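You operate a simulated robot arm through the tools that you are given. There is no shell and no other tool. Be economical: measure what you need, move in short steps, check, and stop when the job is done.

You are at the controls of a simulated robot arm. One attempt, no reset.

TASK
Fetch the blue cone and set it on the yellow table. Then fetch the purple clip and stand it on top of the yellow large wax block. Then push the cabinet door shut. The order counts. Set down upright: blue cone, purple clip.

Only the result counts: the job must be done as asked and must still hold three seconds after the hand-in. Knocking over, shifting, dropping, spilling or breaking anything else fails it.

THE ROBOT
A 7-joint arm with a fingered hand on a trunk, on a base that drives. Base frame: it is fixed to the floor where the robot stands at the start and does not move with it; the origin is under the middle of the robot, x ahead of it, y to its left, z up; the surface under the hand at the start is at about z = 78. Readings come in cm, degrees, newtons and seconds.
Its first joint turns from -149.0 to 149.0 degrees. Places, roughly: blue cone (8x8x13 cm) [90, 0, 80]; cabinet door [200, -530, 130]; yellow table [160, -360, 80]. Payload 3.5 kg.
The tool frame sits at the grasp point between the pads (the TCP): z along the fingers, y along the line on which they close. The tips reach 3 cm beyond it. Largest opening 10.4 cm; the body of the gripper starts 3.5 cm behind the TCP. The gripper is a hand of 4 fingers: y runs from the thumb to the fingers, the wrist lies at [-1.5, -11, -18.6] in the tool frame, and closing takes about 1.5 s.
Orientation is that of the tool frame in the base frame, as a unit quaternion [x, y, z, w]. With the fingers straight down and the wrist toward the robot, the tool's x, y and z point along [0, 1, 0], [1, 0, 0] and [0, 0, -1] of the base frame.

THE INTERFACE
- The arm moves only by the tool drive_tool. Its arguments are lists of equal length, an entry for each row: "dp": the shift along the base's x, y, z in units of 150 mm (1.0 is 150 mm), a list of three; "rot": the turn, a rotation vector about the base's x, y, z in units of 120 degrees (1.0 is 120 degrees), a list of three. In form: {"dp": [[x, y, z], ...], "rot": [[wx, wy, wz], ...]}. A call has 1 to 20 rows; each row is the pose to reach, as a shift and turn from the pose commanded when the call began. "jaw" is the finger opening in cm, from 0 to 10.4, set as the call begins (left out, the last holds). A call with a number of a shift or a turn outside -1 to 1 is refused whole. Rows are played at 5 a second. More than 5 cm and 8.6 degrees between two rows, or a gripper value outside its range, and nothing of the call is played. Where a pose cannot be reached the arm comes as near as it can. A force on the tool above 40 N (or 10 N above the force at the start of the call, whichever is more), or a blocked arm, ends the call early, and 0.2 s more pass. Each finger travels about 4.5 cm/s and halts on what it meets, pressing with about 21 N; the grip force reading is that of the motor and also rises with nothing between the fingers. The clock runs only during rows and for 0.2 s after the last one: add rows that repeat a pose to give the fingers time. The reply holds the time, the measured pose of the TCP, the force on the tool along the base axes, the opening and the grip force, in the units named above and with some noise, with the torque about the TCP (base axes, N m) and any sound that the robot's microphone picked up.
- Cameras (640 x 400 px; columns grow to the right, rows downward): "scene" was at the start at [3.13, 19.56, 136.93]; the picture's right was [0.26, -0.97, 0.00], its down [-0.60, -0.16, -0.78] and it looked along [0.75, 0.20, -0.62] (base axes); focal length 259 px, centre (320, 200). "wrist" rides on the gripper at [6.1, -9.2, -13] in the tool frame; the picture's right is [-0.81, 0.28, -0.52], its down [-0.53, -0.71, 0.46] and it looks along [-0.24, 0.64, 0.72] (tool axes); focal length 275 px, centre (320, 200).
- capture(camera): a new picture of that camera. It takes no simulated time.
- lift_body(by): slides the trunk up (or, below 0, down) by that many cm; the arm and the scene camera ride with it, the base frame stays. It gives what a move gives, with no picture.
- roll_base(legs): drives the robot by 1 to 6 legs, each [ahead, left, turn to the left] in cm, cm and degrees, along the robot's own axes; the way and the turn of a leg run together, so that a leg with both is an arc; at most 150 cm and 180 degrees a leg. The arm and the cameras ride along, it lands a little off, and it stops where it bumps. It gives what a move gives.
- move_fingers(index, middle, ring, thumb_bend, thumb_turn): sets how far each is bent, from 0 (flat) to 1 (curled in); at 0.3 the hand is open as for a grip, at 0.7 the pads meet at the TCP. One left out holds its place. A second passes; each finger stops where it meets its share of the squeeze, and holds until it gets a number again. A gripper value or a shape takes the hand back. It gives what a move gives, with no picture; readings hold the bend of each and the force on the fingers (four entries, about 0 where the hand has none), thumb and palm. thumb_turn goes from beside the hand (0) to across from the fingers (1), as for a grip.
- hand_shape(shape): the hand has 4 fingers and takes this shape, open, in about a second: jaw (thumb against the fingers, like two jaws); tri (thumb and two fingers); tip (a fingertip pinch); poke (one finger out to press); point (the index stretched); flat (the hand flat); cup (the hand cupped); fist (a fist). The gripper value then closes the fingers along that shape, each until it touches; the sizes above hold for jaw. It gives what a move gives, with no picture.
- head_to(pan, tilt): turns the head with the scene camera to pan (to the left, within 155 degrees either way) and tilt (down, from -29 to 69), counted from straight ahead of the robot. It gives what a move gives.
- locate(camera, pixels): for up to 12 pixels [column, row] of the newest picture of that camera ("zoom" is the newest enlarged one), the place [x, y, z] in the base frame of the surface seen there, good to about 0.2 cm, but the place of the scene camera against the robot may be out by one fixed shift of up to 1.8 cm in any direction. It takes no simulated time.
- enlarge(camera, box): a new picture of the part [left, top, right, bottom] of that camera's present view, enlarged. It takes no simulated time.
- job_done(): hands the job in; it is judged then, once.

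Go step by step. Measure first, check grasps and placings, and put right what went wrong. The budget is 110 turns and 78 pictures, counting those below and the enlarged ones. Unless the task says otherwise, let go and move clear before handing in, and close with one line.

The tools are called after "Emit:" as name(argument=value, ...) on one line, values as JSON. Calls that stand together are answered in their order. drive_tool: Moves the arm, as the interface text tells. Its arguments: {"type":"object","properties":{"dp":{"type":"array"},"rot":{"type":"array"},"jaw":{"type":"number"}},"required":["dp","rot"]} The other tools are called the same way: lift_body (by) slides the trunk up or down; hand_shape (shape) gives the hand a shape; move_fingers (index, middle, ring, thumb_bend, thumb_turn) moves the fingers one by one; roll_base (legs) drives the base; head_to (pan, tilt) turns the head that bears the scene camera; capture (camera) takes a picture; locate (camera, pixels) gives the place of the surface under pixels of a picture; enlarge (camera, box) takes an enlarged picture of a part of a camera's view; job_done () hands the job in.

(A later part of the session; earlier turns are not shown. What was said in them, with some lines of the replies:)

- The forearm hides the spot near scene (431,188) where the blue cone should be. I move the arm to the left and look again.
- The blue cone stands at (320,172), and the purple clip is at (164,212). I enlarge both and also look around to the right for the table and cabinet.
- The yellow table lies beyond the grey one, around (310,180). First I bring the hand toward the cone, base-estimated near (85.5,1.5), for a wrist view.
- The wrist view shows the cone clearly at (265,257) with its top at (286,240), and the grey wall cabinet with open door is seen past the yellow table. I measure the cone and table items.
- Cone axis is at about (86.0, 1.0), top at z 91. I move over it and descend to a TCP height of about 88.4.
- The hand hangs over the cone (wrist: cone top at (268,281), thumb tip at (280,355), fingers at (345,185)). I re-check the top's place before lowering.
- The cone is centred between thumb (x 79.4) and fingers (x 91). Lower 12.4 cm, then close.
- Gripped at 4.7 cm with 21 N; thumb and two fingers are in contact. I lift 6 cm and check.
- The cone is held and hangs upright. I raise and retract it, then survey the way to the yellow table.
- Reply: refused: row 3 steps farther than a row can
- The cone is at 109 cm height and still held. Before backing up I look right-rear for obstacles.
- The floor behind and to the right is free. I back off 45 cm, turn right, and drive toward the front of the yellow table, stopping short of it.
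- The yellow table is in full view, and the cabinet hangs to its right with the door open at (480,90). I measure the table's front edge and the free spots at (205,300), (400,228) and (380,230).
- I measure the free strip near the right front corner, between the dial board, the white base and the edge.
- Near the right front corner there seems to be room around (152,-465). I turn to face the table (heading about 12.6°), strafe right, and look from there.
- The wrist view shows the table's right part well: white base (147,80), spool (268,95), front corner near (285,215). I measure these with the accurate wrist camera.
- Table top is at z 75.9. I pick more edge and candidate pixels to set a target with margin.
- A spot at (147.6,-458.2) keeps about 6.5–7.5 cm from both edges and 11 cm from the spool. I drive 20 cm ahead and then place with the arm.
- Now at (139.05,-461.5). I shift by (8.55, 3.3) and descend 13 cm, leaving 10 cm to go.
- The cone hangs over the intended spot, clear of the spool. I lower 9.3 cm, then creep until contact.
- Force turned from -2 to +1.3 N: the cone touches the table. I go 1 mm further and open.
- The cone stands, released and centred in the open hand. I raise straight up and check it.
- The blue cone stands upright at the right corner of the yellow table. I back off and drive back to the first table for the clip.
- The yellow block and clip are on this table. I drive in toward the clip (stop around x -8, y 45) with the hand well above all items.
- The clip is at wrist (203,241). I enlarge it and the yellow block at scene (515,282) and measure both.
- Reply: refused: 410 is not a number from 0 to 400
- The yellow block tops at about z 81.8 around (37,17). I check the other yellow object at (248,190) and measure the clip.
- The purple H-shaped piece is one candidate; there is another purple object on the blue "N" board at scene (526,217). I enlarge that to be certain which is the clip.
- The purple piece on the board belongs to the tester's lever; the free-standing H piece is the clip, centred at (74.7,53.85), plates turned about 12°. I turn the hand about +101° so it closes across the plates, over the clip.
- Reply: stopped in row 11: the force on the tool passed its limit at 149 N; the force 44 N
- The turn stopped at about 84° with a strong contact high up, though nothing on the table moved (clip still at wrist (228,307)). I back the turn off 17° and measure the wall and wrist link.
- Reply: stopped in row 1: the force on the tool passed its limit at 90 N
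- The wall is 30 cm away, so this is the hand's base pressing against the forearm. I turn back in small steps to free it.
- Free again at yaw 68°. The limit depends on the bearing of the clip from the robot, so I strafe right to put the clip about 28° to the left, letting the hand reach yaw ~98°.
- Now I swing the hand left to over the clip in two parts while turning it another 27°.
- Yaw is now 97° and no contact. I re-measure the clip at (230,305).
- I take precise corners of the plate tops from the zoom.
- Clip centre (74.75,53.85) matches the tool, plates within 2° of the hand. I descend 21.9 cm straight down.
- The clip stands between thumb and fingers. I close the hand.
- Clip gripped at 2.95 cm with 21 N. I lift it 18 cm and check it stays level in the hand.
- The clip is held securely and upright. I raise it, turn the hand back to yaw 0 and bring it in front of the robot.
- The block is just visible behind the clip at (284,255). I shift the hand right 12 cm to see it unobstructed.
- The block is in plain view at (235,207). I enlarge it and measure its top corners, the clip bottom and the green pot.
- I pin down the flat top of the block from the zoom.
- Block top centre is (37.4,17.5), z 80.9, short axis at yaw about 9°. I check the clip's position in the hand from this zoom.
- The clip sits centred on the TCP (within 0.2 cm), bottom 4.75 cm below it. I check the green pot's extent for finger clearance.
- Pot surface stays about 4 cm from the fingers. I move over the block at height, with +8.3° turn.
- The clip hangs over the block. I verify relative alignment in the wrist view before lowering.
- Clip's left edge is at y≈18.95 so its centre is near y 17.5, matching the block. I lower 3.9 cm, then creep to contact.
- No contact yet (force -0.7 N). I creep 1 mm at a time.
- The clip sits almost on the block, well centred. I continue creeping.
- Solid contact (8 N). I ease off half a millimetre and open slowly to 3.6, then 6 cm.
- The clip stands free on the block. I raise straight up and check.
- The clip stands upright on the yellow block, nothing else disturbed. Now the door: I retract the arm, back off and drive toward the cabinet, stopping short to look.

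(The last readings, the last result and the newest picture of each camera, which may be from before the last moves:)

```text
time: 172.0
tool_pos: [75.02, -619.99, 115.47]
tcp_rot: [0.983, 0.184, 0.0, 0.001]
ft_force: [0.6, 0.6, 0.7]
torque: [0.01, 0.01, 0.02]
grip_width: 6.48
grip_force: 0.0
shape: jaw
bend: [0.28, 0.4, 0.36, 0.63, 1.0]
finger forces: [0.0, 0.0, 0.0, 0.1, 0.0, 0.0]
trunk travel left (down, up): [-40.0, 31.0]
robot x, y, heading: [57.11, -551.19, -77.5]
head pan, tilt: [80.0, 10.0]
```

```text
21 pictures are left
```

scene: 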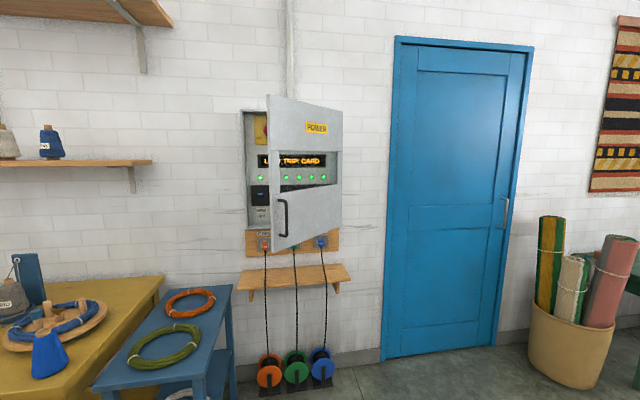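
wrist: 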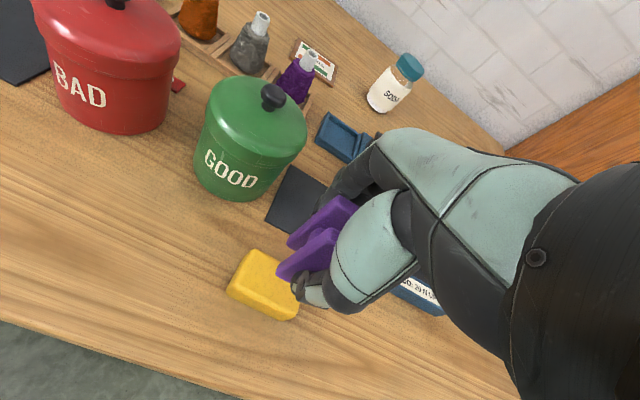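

The cabinet door, hinged at its right side (342), stands partly open with its free edge at (270,170) toward me. I measure it.

Emit:
locate(camera="scene", pixels=[[270, 100], [340, 118], [276, 246], [340, 232], [310, 215], [284, 218], [244, 115], [248, 225], [300, 140], [200, 200], [360, 250], [290, 290]])

Emit:
enlarge(camera="scene", box=[220, 80, 380, 280])

```text
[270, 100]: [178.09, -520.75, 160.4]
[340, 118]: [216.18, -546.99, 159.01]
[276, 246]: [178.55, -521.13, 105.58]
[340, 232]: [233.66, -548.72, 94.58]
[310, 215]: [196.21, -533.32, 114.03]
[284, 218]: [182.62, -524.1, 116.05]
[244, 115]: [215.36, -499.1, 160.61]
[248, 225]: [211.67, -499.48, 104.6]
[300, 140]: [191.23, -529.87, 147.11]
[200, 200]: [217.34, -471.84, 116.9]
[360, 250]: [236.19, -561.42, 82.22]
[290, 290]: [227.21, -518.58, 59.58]
```

```text
2.00 times, centred on (300, 180) of scene
```

zoom: 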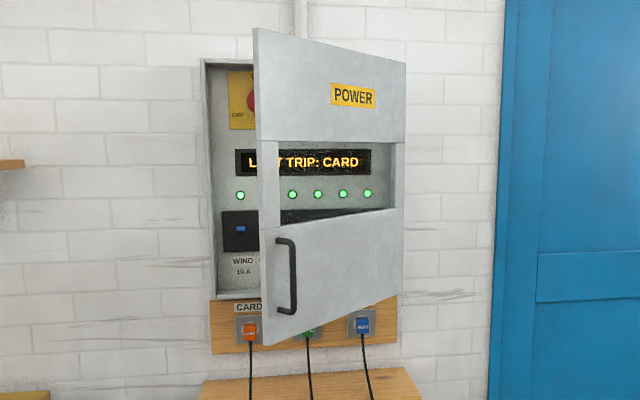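

The door is about 49° open, free edge (178,-521), hinge (218,-548), z 105–160; the lower panel right of the handle is a good push spot. I check obstacles near my standing place.

Emit:
locate(camera="scene", pixels=[[205, 375], [232, 288], [345, 280], [238, 290], [268, 380], [322, 375], [160, 310], [105, 385], [420, 390], [342, 95], [404, 250]])

Emit:
hand_shape(shape="fist")

Emit:
roll_base(legs=[[0, 0, 86]])

Emit:
head_to(pan=10, tilt=30)

Emit:
capture(camera="scene")

```text
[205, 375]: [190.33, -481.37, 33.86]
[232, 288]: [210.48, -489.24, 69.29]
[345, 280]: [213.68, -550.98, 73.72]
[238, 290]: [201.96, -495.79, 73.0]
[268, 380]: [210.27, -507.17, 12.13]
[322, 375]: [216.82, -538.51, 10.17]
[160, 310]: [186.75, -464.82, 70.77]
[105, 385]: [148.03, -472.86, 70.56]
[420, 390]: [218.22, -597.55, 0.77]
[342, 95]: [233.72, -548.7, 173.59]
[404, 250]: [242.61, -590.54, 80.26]
```

```text
time: 172.9
tool_pos: [74.9, -619.89, 115.4]
tcp_rot: [0.983, 0.183, 0.001, 0.001]
ft_force: [-0.7, 0.1, 0.5]
torque: [-0.01, 0.01, -0.02]
grip_width: 0.0
grip_force: 0.1
shape: fist
bend: [1.0, 1.0, 1.0, 0.85, 0.85]
finger forces: [0.1, 0.1, 0.0, 0.0, 0.0, 0.0]
trunk travel left (down, up): [-40.0, 31.0]
robot x, y, heading: [57.31, -550.71, -77.7]
head pan, tilt: [80.0, 10.0]
```

```text
time: 177.0
tool_pos: [127.35, -538.35, 115.49]
tcp_rot: [0.594, 0.804, 0.0, 0.001]
ft_force: [0.4, -0.5, 0.0]
torque: [0.02, -0.02, 0.04]
grip_width: 0.0
grip_force: 0.0
shape: fist
bend: [1.0, 1.0, 1.0, 0.85, 0.85]
finger forces: [0.1, 0.0, 0.1, 0.1, 0.0, 0.0]
trunk travel left (down, up): [-40.0, 31.0]
robot x, y, heading: [57.28, -551.29, 8.5]
head pan, tilt: [80.0, 10.0]
```

```text
time: 178.4
tool_pos: [127.36, -538.27, 115.41]
tcp_rot: [0.595, 0.804, 0.001, 0.0]
ft_force: [0.2, -0.3, -0.2]
torque: [0.01, -0.02, 0.04]
grip_width: 0.0
grip_force: 0.1
shape: fist
bend: [1.0, 1.0, 1.0, 0.85, 0.85]
finger forces: [0.1, 0.0, 0.0, 0.0, 0.0, 0.0]
trunk travel left (down, up): [-40.0, 31.0]
robot x, y, heading: [57.2, -550.96, 8.5]
head pan, tilt: [10.0, 30.0]
```

```text
19 pictures are left
```

scene: 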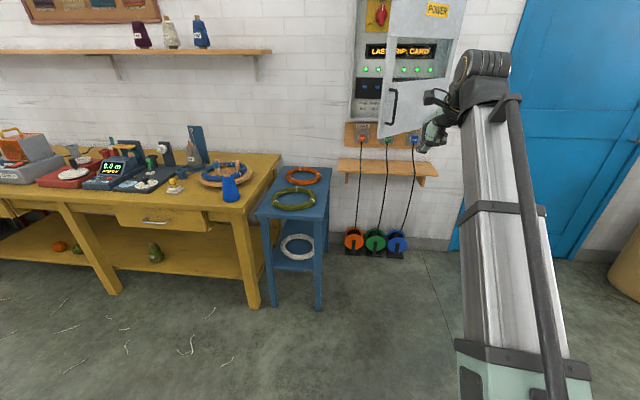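

Clear floor ahead; the blue bench stays to the left. I shift the fist right 12 cm and lower to z 110 before driving in so it stays clear of the door's free edge.

Emit:
drive_tool(dp=[[0.03, -0.25, -0.1], [0.06, -0.5, -0.2], [0.1, -0.8, -0.36]], rot=[[0, 0, 0], [0, 0, 0], [0, 0, 0]])

Emit:
roll_base(legs=[[56, 0, 0]])

Emit:
head_to(pan=10, tilt=15)

Emit:
capture(camera="scene")

Emit:
capture(camera="wrist")

```text
refused: row 3 steps farther than a row can; nothing moved
```

```text
time: 181.6
tool_pos: [182.67, -530.23, 115.39]
tcp_rot: [0.594, 0.804, 0.0, 0.001]
ft_force: [0.4, -0.1, 0.3]
torque: [0.0, 0.01, 0.0]
grip_width: 0.0
grip_force: 0.1
shape: fist
bend: [1.0, 1.0, 1.0, 0.85, 0.85]
finger forces: [0.0, 0.0, 0.0, 0.1, 0.1, 0.0]
trunk travel left (down, up): [-40.0, 31.0]
robot x, y, heading: [112.33, -543.28, 8.7]
head pan, tilt: [10.0, 30.0]
```

```text
time: 182.4
tool_pos: [182.84, -530.32, 115.38]
tcp_rot: [0.594, 0.804, 0.0, 0.0]
ft_force: [0.7, -0.5, -0.7]
torque: [0.02, -0.04, 0.0]
grip_width: 0.02
grip_force: 0.1
shape: fist
bend: [1.0, 1.0, 1.0, 0.85, 0.85]
finger forces: [0.1, 0.0, 0.1, 0.1, 0.0, 0.1]
trunk travel left (down, up): [-40.0, 31.0]
robot x, y, heading: [112.73, -542.85, 8.5]
head pan, tilt: [10.0, 15.0]
```

```text
18 pictures are left
```

scene: 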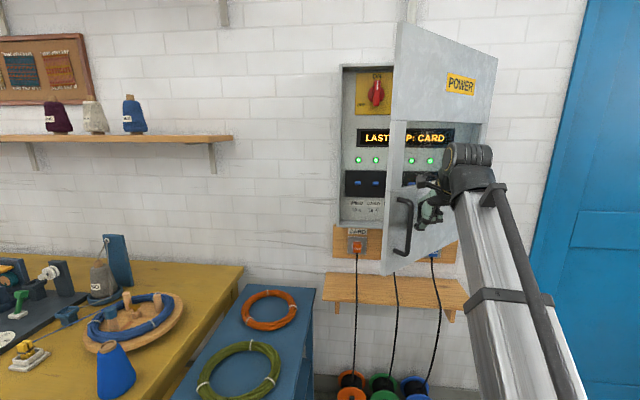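

```text
17 pictures are left
```

wrist: 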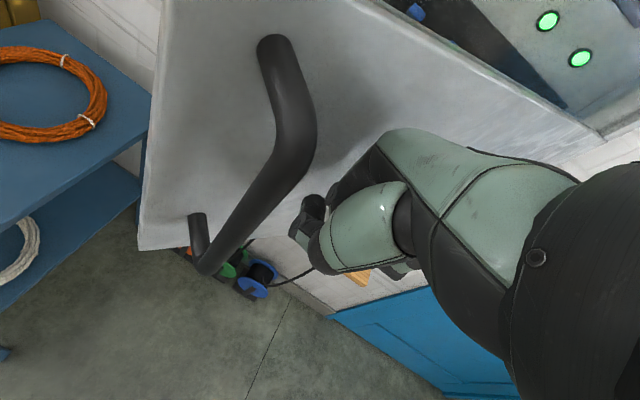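

The arm shift had been refused, but the drive stopped just short of the door without touching (forces ~0). I move the fist right, away from the handle, and lower it slightly.

Emit:
drive_tool(dp=[[0, -0.25, -0.05], [0, -0.5, -0.15], [0.1, -0.7, -0.25], [0.2, -0.85, -0.35]], rot=[[0, 0, 0], [0, 0, 0], [0, 0, 0], [0, 0, 0]])

Emit:
capture(camera="wrist")

```text
time: 183.4
tool_pos: [185.91, -542.99, 110.11]
tcp_rot: [0.594, 0.804, 0.001, 0.001]
ft_force: [0.1, 0.0, 0.6]
torque: [0.01, -0.02, -0.01]
grip_width: 0.0
grip_force: 0.2
shape: fist
bend: [1.0, 1.0, 1.0, 0.85, 0.85]
finger forces: [0.1, 0.0, 0.0, 0.0, 0.0, 0.0]
trunk travel left (down, up): [-40.0, 31.0]
robot x, y, heading: [112.65, -542.94, 8.2]
head pan, tilt: [10.0, 15.0]
```

```text
16 pictures are left
```

wrist: 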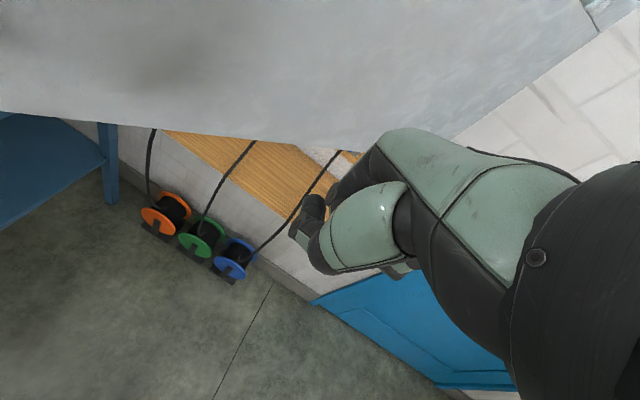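

I measure the door's lower edge and the fist in this view.

Emit:
locate(camera="wrist", pixels=[[50, 110], [200, 130], [300, 140], [400, 115], [460, 125], [575, 20], [375, 150], [340, 190], [310, 215], [420, 160], [360, 60], [250, 60]])

```text
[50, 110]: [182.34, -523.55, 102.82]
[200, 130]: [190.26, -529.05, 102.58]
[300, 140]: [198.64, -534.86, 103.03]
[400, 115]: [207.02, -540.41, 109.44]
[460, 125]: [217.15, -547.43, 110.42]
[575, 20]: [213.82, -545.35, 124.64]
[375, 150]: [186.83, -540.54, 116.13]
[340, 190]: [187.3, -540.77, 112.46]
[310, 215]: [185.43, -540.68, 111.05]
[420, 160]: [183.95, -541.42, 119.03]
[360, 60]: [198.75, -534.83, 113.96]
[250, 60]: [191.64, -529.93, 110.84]
```

The door face is 14 cm ahead along (0.56,0.83); my fist meets it 29 cm from the hinge. I push along that way first.

Emit:
drive_tool(dp=[[0.133, 0.18, 0], [0.267, 0.36, 0], [0.387, 0.527, 0], [0.45, 0.62, 0], [0.52, 0.727, 0], [0.58, 0.82, 0], [0.647, 0.927, 0]], rot=[[0, 0, 0], [0, 0, 0], [0, 0, 0], [0, 0, 0], [0, 0, 0], [0, 0, 0], [0, 0, 0]])

Emit:
capture(camera="scene")

```text
time: 185.0
tool_pos: [195.56, -528.96, 110.31]
tcp_rot: [0.593, 0.805, 0.002, 0.001]
ft_force: [0.0, 0.1, 0.7]
torque: [0.0, 0.02, 0.0]
grip_width: 0.01
grip_force: 0.0
shape: fist
bend: [1.0, 1.0, 1.0, 0.85, 0.85]
finger forces: [0.0, 0.1, 0.0, 0.1, 0.0, 0.1]
trunk travel left (down, up): [-40.0, 31.0]
robot x, y, heading: [112.68, -542.78, 8.4]
head pan, tilt: [10.0, 15.0]
```

```text
15 pictures are left
```

scene: 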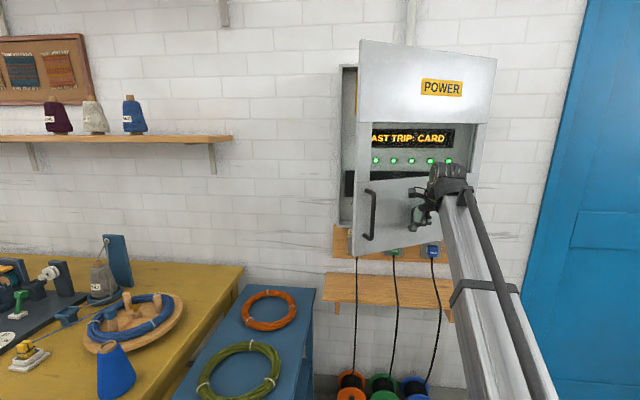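

The door swings with the fist, nearly no resistance. I follow the arc on toward closed.

Emit:
drive_tool(dp=[[0.13, 0.11, 0], [0.26, 0.22, 0], [0.38, 0.333, 0], [0.53, 0.42, 0], [0.673, 0.507, 0], [0.75, 0.54, 0], [0.83, 0.57, 0], [0.91, 0.6, 0], [0.99, 0.62, 0]], rot=[[0, 0, 0], [0, 0, 0], [0, 0, 0], [0, 0, 0], [0, 0, 0], [0, 0, 0], [0, 0, 0], [0, 0, 0], [0, 0, 0]])

Emit:
capture(camera="scene")

```text
time: 187.0
tool_pos: [205.8, -520.76, 108.49]
tcp_rot: [0.594, 0.804, 0.001, 0.001]
ft_force: [0.1, -0.5, 0.1]
torque: [0.01, -0.01, -0.01]
grip_width: 0.0
grip_force: 0.1
shape: fist
bend: [1.0, 1.0, 1.0, 0.86, 0.85]
finger forces: [0.1, 0.0, 0.1, 0.0, 0.0, 0.0]
out of reach, approached as far as the arm can: row 5, 6, 7, 8, 9
trunk travel left (down, up): [-40.0, 31.0]
robot x, y, heading: [112.51, -542.67, 8.6]
head pan, tilt: [10.0, 15.0]
```

```text
14 pictures are left
```

scene: 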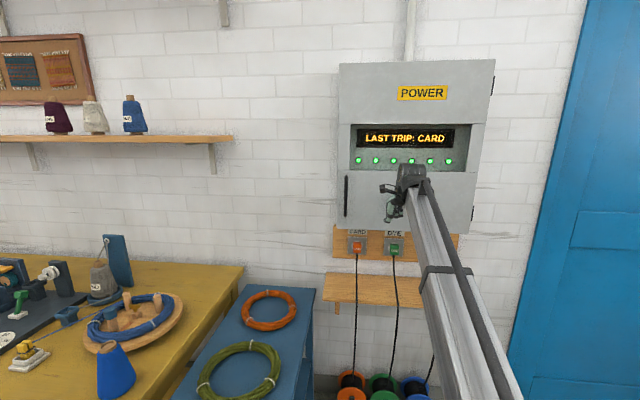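

The door looks almost shut, and the arm is at its reach limit. I enlarge to see the remaining gap and measure the door plane.

Emit:
enlarge(camera="scene", box=[320, 50, 510, 240])

Emit:
locate(camera="scene", pixels=[[345, 75], [485, 75], [345, 160], [478, 160], [342, 215], [470, 225], [345, 190]])

```text
2.11 times, centred on (415, 145) of scene
```

zoom: 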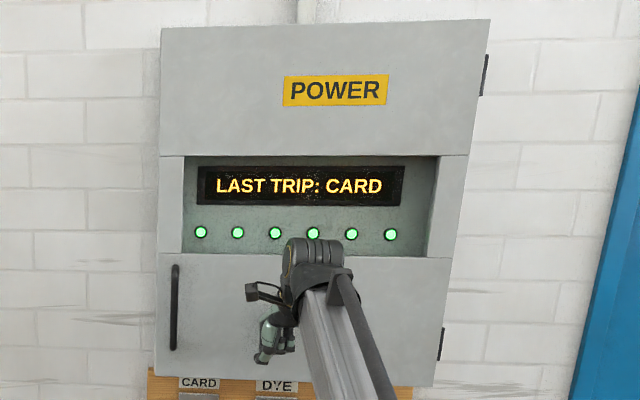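

```text
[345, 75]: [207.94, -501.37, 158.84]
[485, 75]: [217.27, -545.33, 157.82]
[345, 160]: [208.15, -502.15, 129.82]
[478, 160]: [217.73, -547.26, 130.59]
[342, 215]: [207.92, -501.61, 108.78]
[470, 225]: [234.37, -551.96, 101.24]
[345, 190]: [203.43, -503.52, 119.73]
```

Door plane slope (12.1°) matches the wall's (11.9°), so it's shut or within a hair. To be sure, I retract slightly, drive 10 cm closer, and press with the arm.

Emit:
drive_tool(dp=[[-0.2, -0.04, 0], [-0.4, -0.08, 0], [-0.6, -0.12, 0], [-0.7, -0.14, 0]], rot=[[0, 0, 0], [0, 0, 0], [0, 0, 0], [0, 0, 0]])

Emit:
capture(camera="scene")

```text
time: 188.0
tool_pos: [195.03, -523.02, 108.42]
tcp_rot: [0.594, 0.805, 0.0, 0.0]
ft_force: [-0.1, 0.1, 0.0]
torque: [0.0, 0.01, -0.01]
grip_width: 0.0
grip_force: 0.1
shape: fist
bend: [1.0, 1.0, 1.0, 0.86, 0.85]
finger forces: [0.0, 0.0, 0.0, 0.0, 0.0, 0.0]
trunk travel left (down, up): [-40.0, 31.0]
robot x, y, heading: [112.81, -542.76, 8.5]
head pan, tilt: [10.0, 15.0]
```

```text
12 pictures are left
```

scene: 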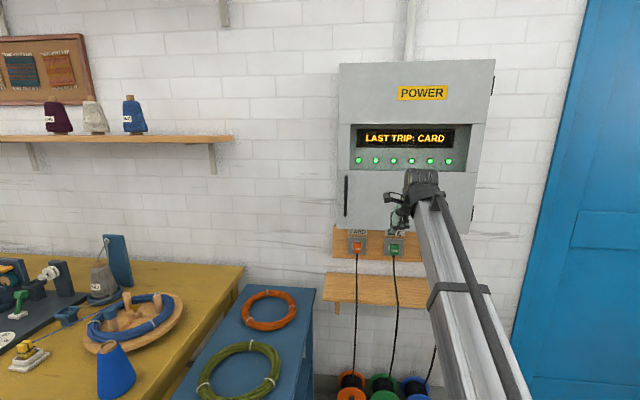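

The door stays put. I drive 8 cm closer and press forward gently.

Emit:
roll_base(legs=[[8, 0, 0]])

Emit:
drive_tool(dp=[[0.07, 0.015, 0], [0.14, 0.03, 0], [0.21, 0.045, 0], [0.28, 0.06, 0], [0.35, 0.075, 0], [0.42, 0.09, 0]], rot=[[0, 0, 0], [0, 0, 0], [0, 0, 0], [0, 0, 0], [0, 0, 0], [0, 0, 0]])

```text
time: 189.0
tool_pos: [203.03, -521.79, 108.42]
tcp_rot: [0.594, 0.804, 0.0, 0.0]
ft_force: [0.0, -0.1, 1.0]
torque: [0.01, 0.04, 0.02]
grip_width: 0.0
grip_force: 0.0
shape: fist
bend: [1.0, 1.0, 1.0, 0.86, 0.85]
finger forces: [0.1, 0.0, 0.0, 0.0, 0.1, 0.0]
trunk travel left (down, up): [-40.0, 31.0]
robot x, y, heading: [120.48, -541.63, 8.1]
head pan, tilt: [10.0, 15.0]
```

```text
time: 190.4
tool_pos: [208.27, -520.7, 108.46]
tcp_rot: [0.594, 0.805, -0.001, -0.002]
ft_force: [-16.7, -4.5, 4.5]
torque: [0.26, -1.22, -0.14]
grip_width: 0.0
grip_force: 0.2
shape: fist
bend: [1.0, 1.0, 1.0, 0.86, 0.85]
finger forces: [0.1, 17.2, 0.2, 0.1, 0.0, 0.0]
trunk travel left (down, up): [-40.0, 31.0]
robot x, y, heading: [120.78, -541.64, 8.2]
head pan, tilt: [10.0, 15.0]
stopped in row 6: the force on the tool passed its limit at 51 N (the readings are from after the stop); the commanded pose is now the measured one
```

Firm resistance (51 N) at x 208.3: the door is against its frame. I back away and verify.

Emit:
drive_tool(dp=[[-0.25, -0.05, 0], [-0.5, -0.1, 0], [-0.75, -0.15, 0], [-1, -0.2, 0]], rot=[[0, 0, 0], [0, 0, 0], [0, 0, 0], [0, 0, 0]])

Emit:
roll_base(legs=[[-40, 0, 0]])

Emit:
head_to(pan=18, tilt=15)

Emit:
capture(camera="scene")

Emit:
enlarge(camera="scene", box=[300, 40, 492, 240])

```text
time: 191.4
tool_pos: [193.72, -523.54, 108.18]
tcp_rot: [0.594, 0.804, -0.002, -0.001]
ft_force: [0.4, 0.3, -0.1]
torque: [0.01, 0.06, 0.0]
grip_width: 0.0
grip_force: 0.0
shape: fist
bend: [1.0, 1.0, 1.0, 0.86, 0.85]
finger forces: [0.0, 0.0, 0.0, 0.0, 0.1, 0.0]
trunk travel left (down, up): [-40.0, 31.0]
robot x, y, heading: [120.66, -541.26, 8.3]
head pan, tilt: [10.0, 15.0]
```

```text
time: 193.9
tool_pos: [154.11, -529.15, 108.17]
tcp_rot: [0.593, 0.805, -0.002, -0.002]
ft_force: [-0.3, -0.5, -0.3]
torque: [0.02, 0.0, 0.02]
grip_width: 0.0
grip_force: 0.2
shape: fist
bend: [1.0, 1.0, 1.0, 0.86, 0.85]
finger forces: [0.0, 0.1, 0.0, 0.0, 0.1, 0.0]
trunk travel left (down, up): [-40.0, 31.0]
robot x, y, heading: [81.41, -547.68, 8.7]
head pan, tilt: [10.0, 15.0]
```

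```text
time: 194.6
tool_pos: [154.06, -529.02, 108.21]
tcp_rot: [0.593, 0.805, -0.004, -0.002]
ft_force: [-0.3, 0.3, -0.5]
torque: [-0.03, -0.03, 0.0]
grip_width: 0.0
grip_force: 0.0
shape: fist
bend: [1.0, 1.0, 1.0, 0.86, 0.85]
finger forces: [0.0, 0.0, 0.0, 0.0, 0.0, 0.1]
trunk travel left (down, up): [-40.0, 31.0]
robot x, y, heading: [81.09, -547.43, 8.5]
head pan, tilt: [18.0, 15.0]
```

```text
11 pictures are left
```

scene: 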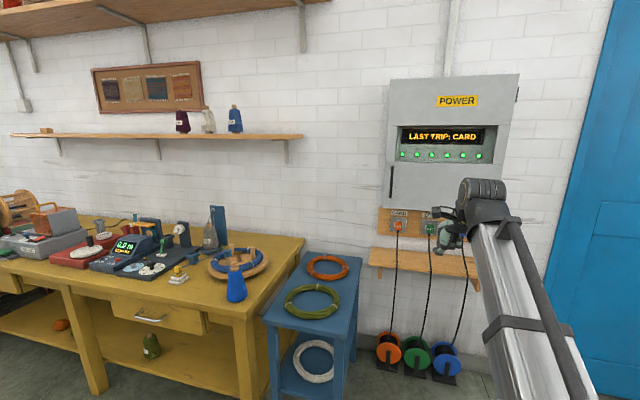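

```text
2.00 times, centred on (396, 140) of scene
```

zoom: 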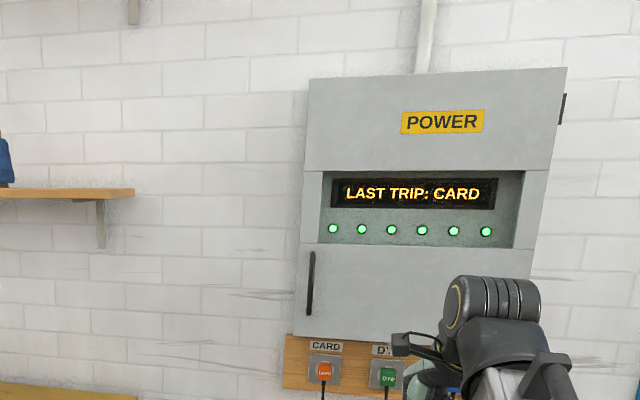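

The door looks flush from here. I measure its plane once more against the earlier reading.

Emit:
locate(camera="scene", pixels=[[396, 90], [510, 85], [395, 165], [500, 170], [393, 198], [395, 120], [505, 120], [350, 180], [550, 150]])

Emit:
enlarge(camera="scene", box=[376, 70, 424, 220])

```text
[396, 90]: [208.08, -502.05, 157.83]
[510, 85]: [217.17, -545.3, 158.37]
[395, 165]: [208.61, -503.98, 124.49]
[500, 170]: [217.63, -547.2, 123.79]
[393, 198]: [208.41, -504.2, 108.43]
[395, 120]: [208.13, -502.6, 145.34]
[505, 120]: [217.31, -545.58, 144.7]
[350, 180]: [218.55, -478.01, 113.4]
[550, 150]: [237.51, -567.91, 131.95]
```

```text
2.67 times, centred on (400, 145) of scene
```

zoom: 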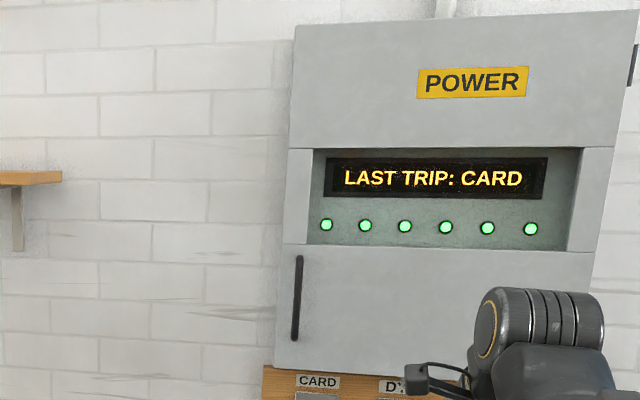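

The door's slope (11.9°) equals the wall's (11.9°), so the door is shut. The blue cone still stands at (237,283), and the clip was left standing on the block with the hand clear, so I hand in.

Emit:
job_done()

```text
The job is handed in.
```

The job is handed in: the blue cone stands upright on the yellow table, the purple clip stands on the yellow wax block, and the cabinet door is shut, done in that order. I took the only yellow wax block I saw, on the first table, to be the large one. I saw nothing else knocked over or shifted.
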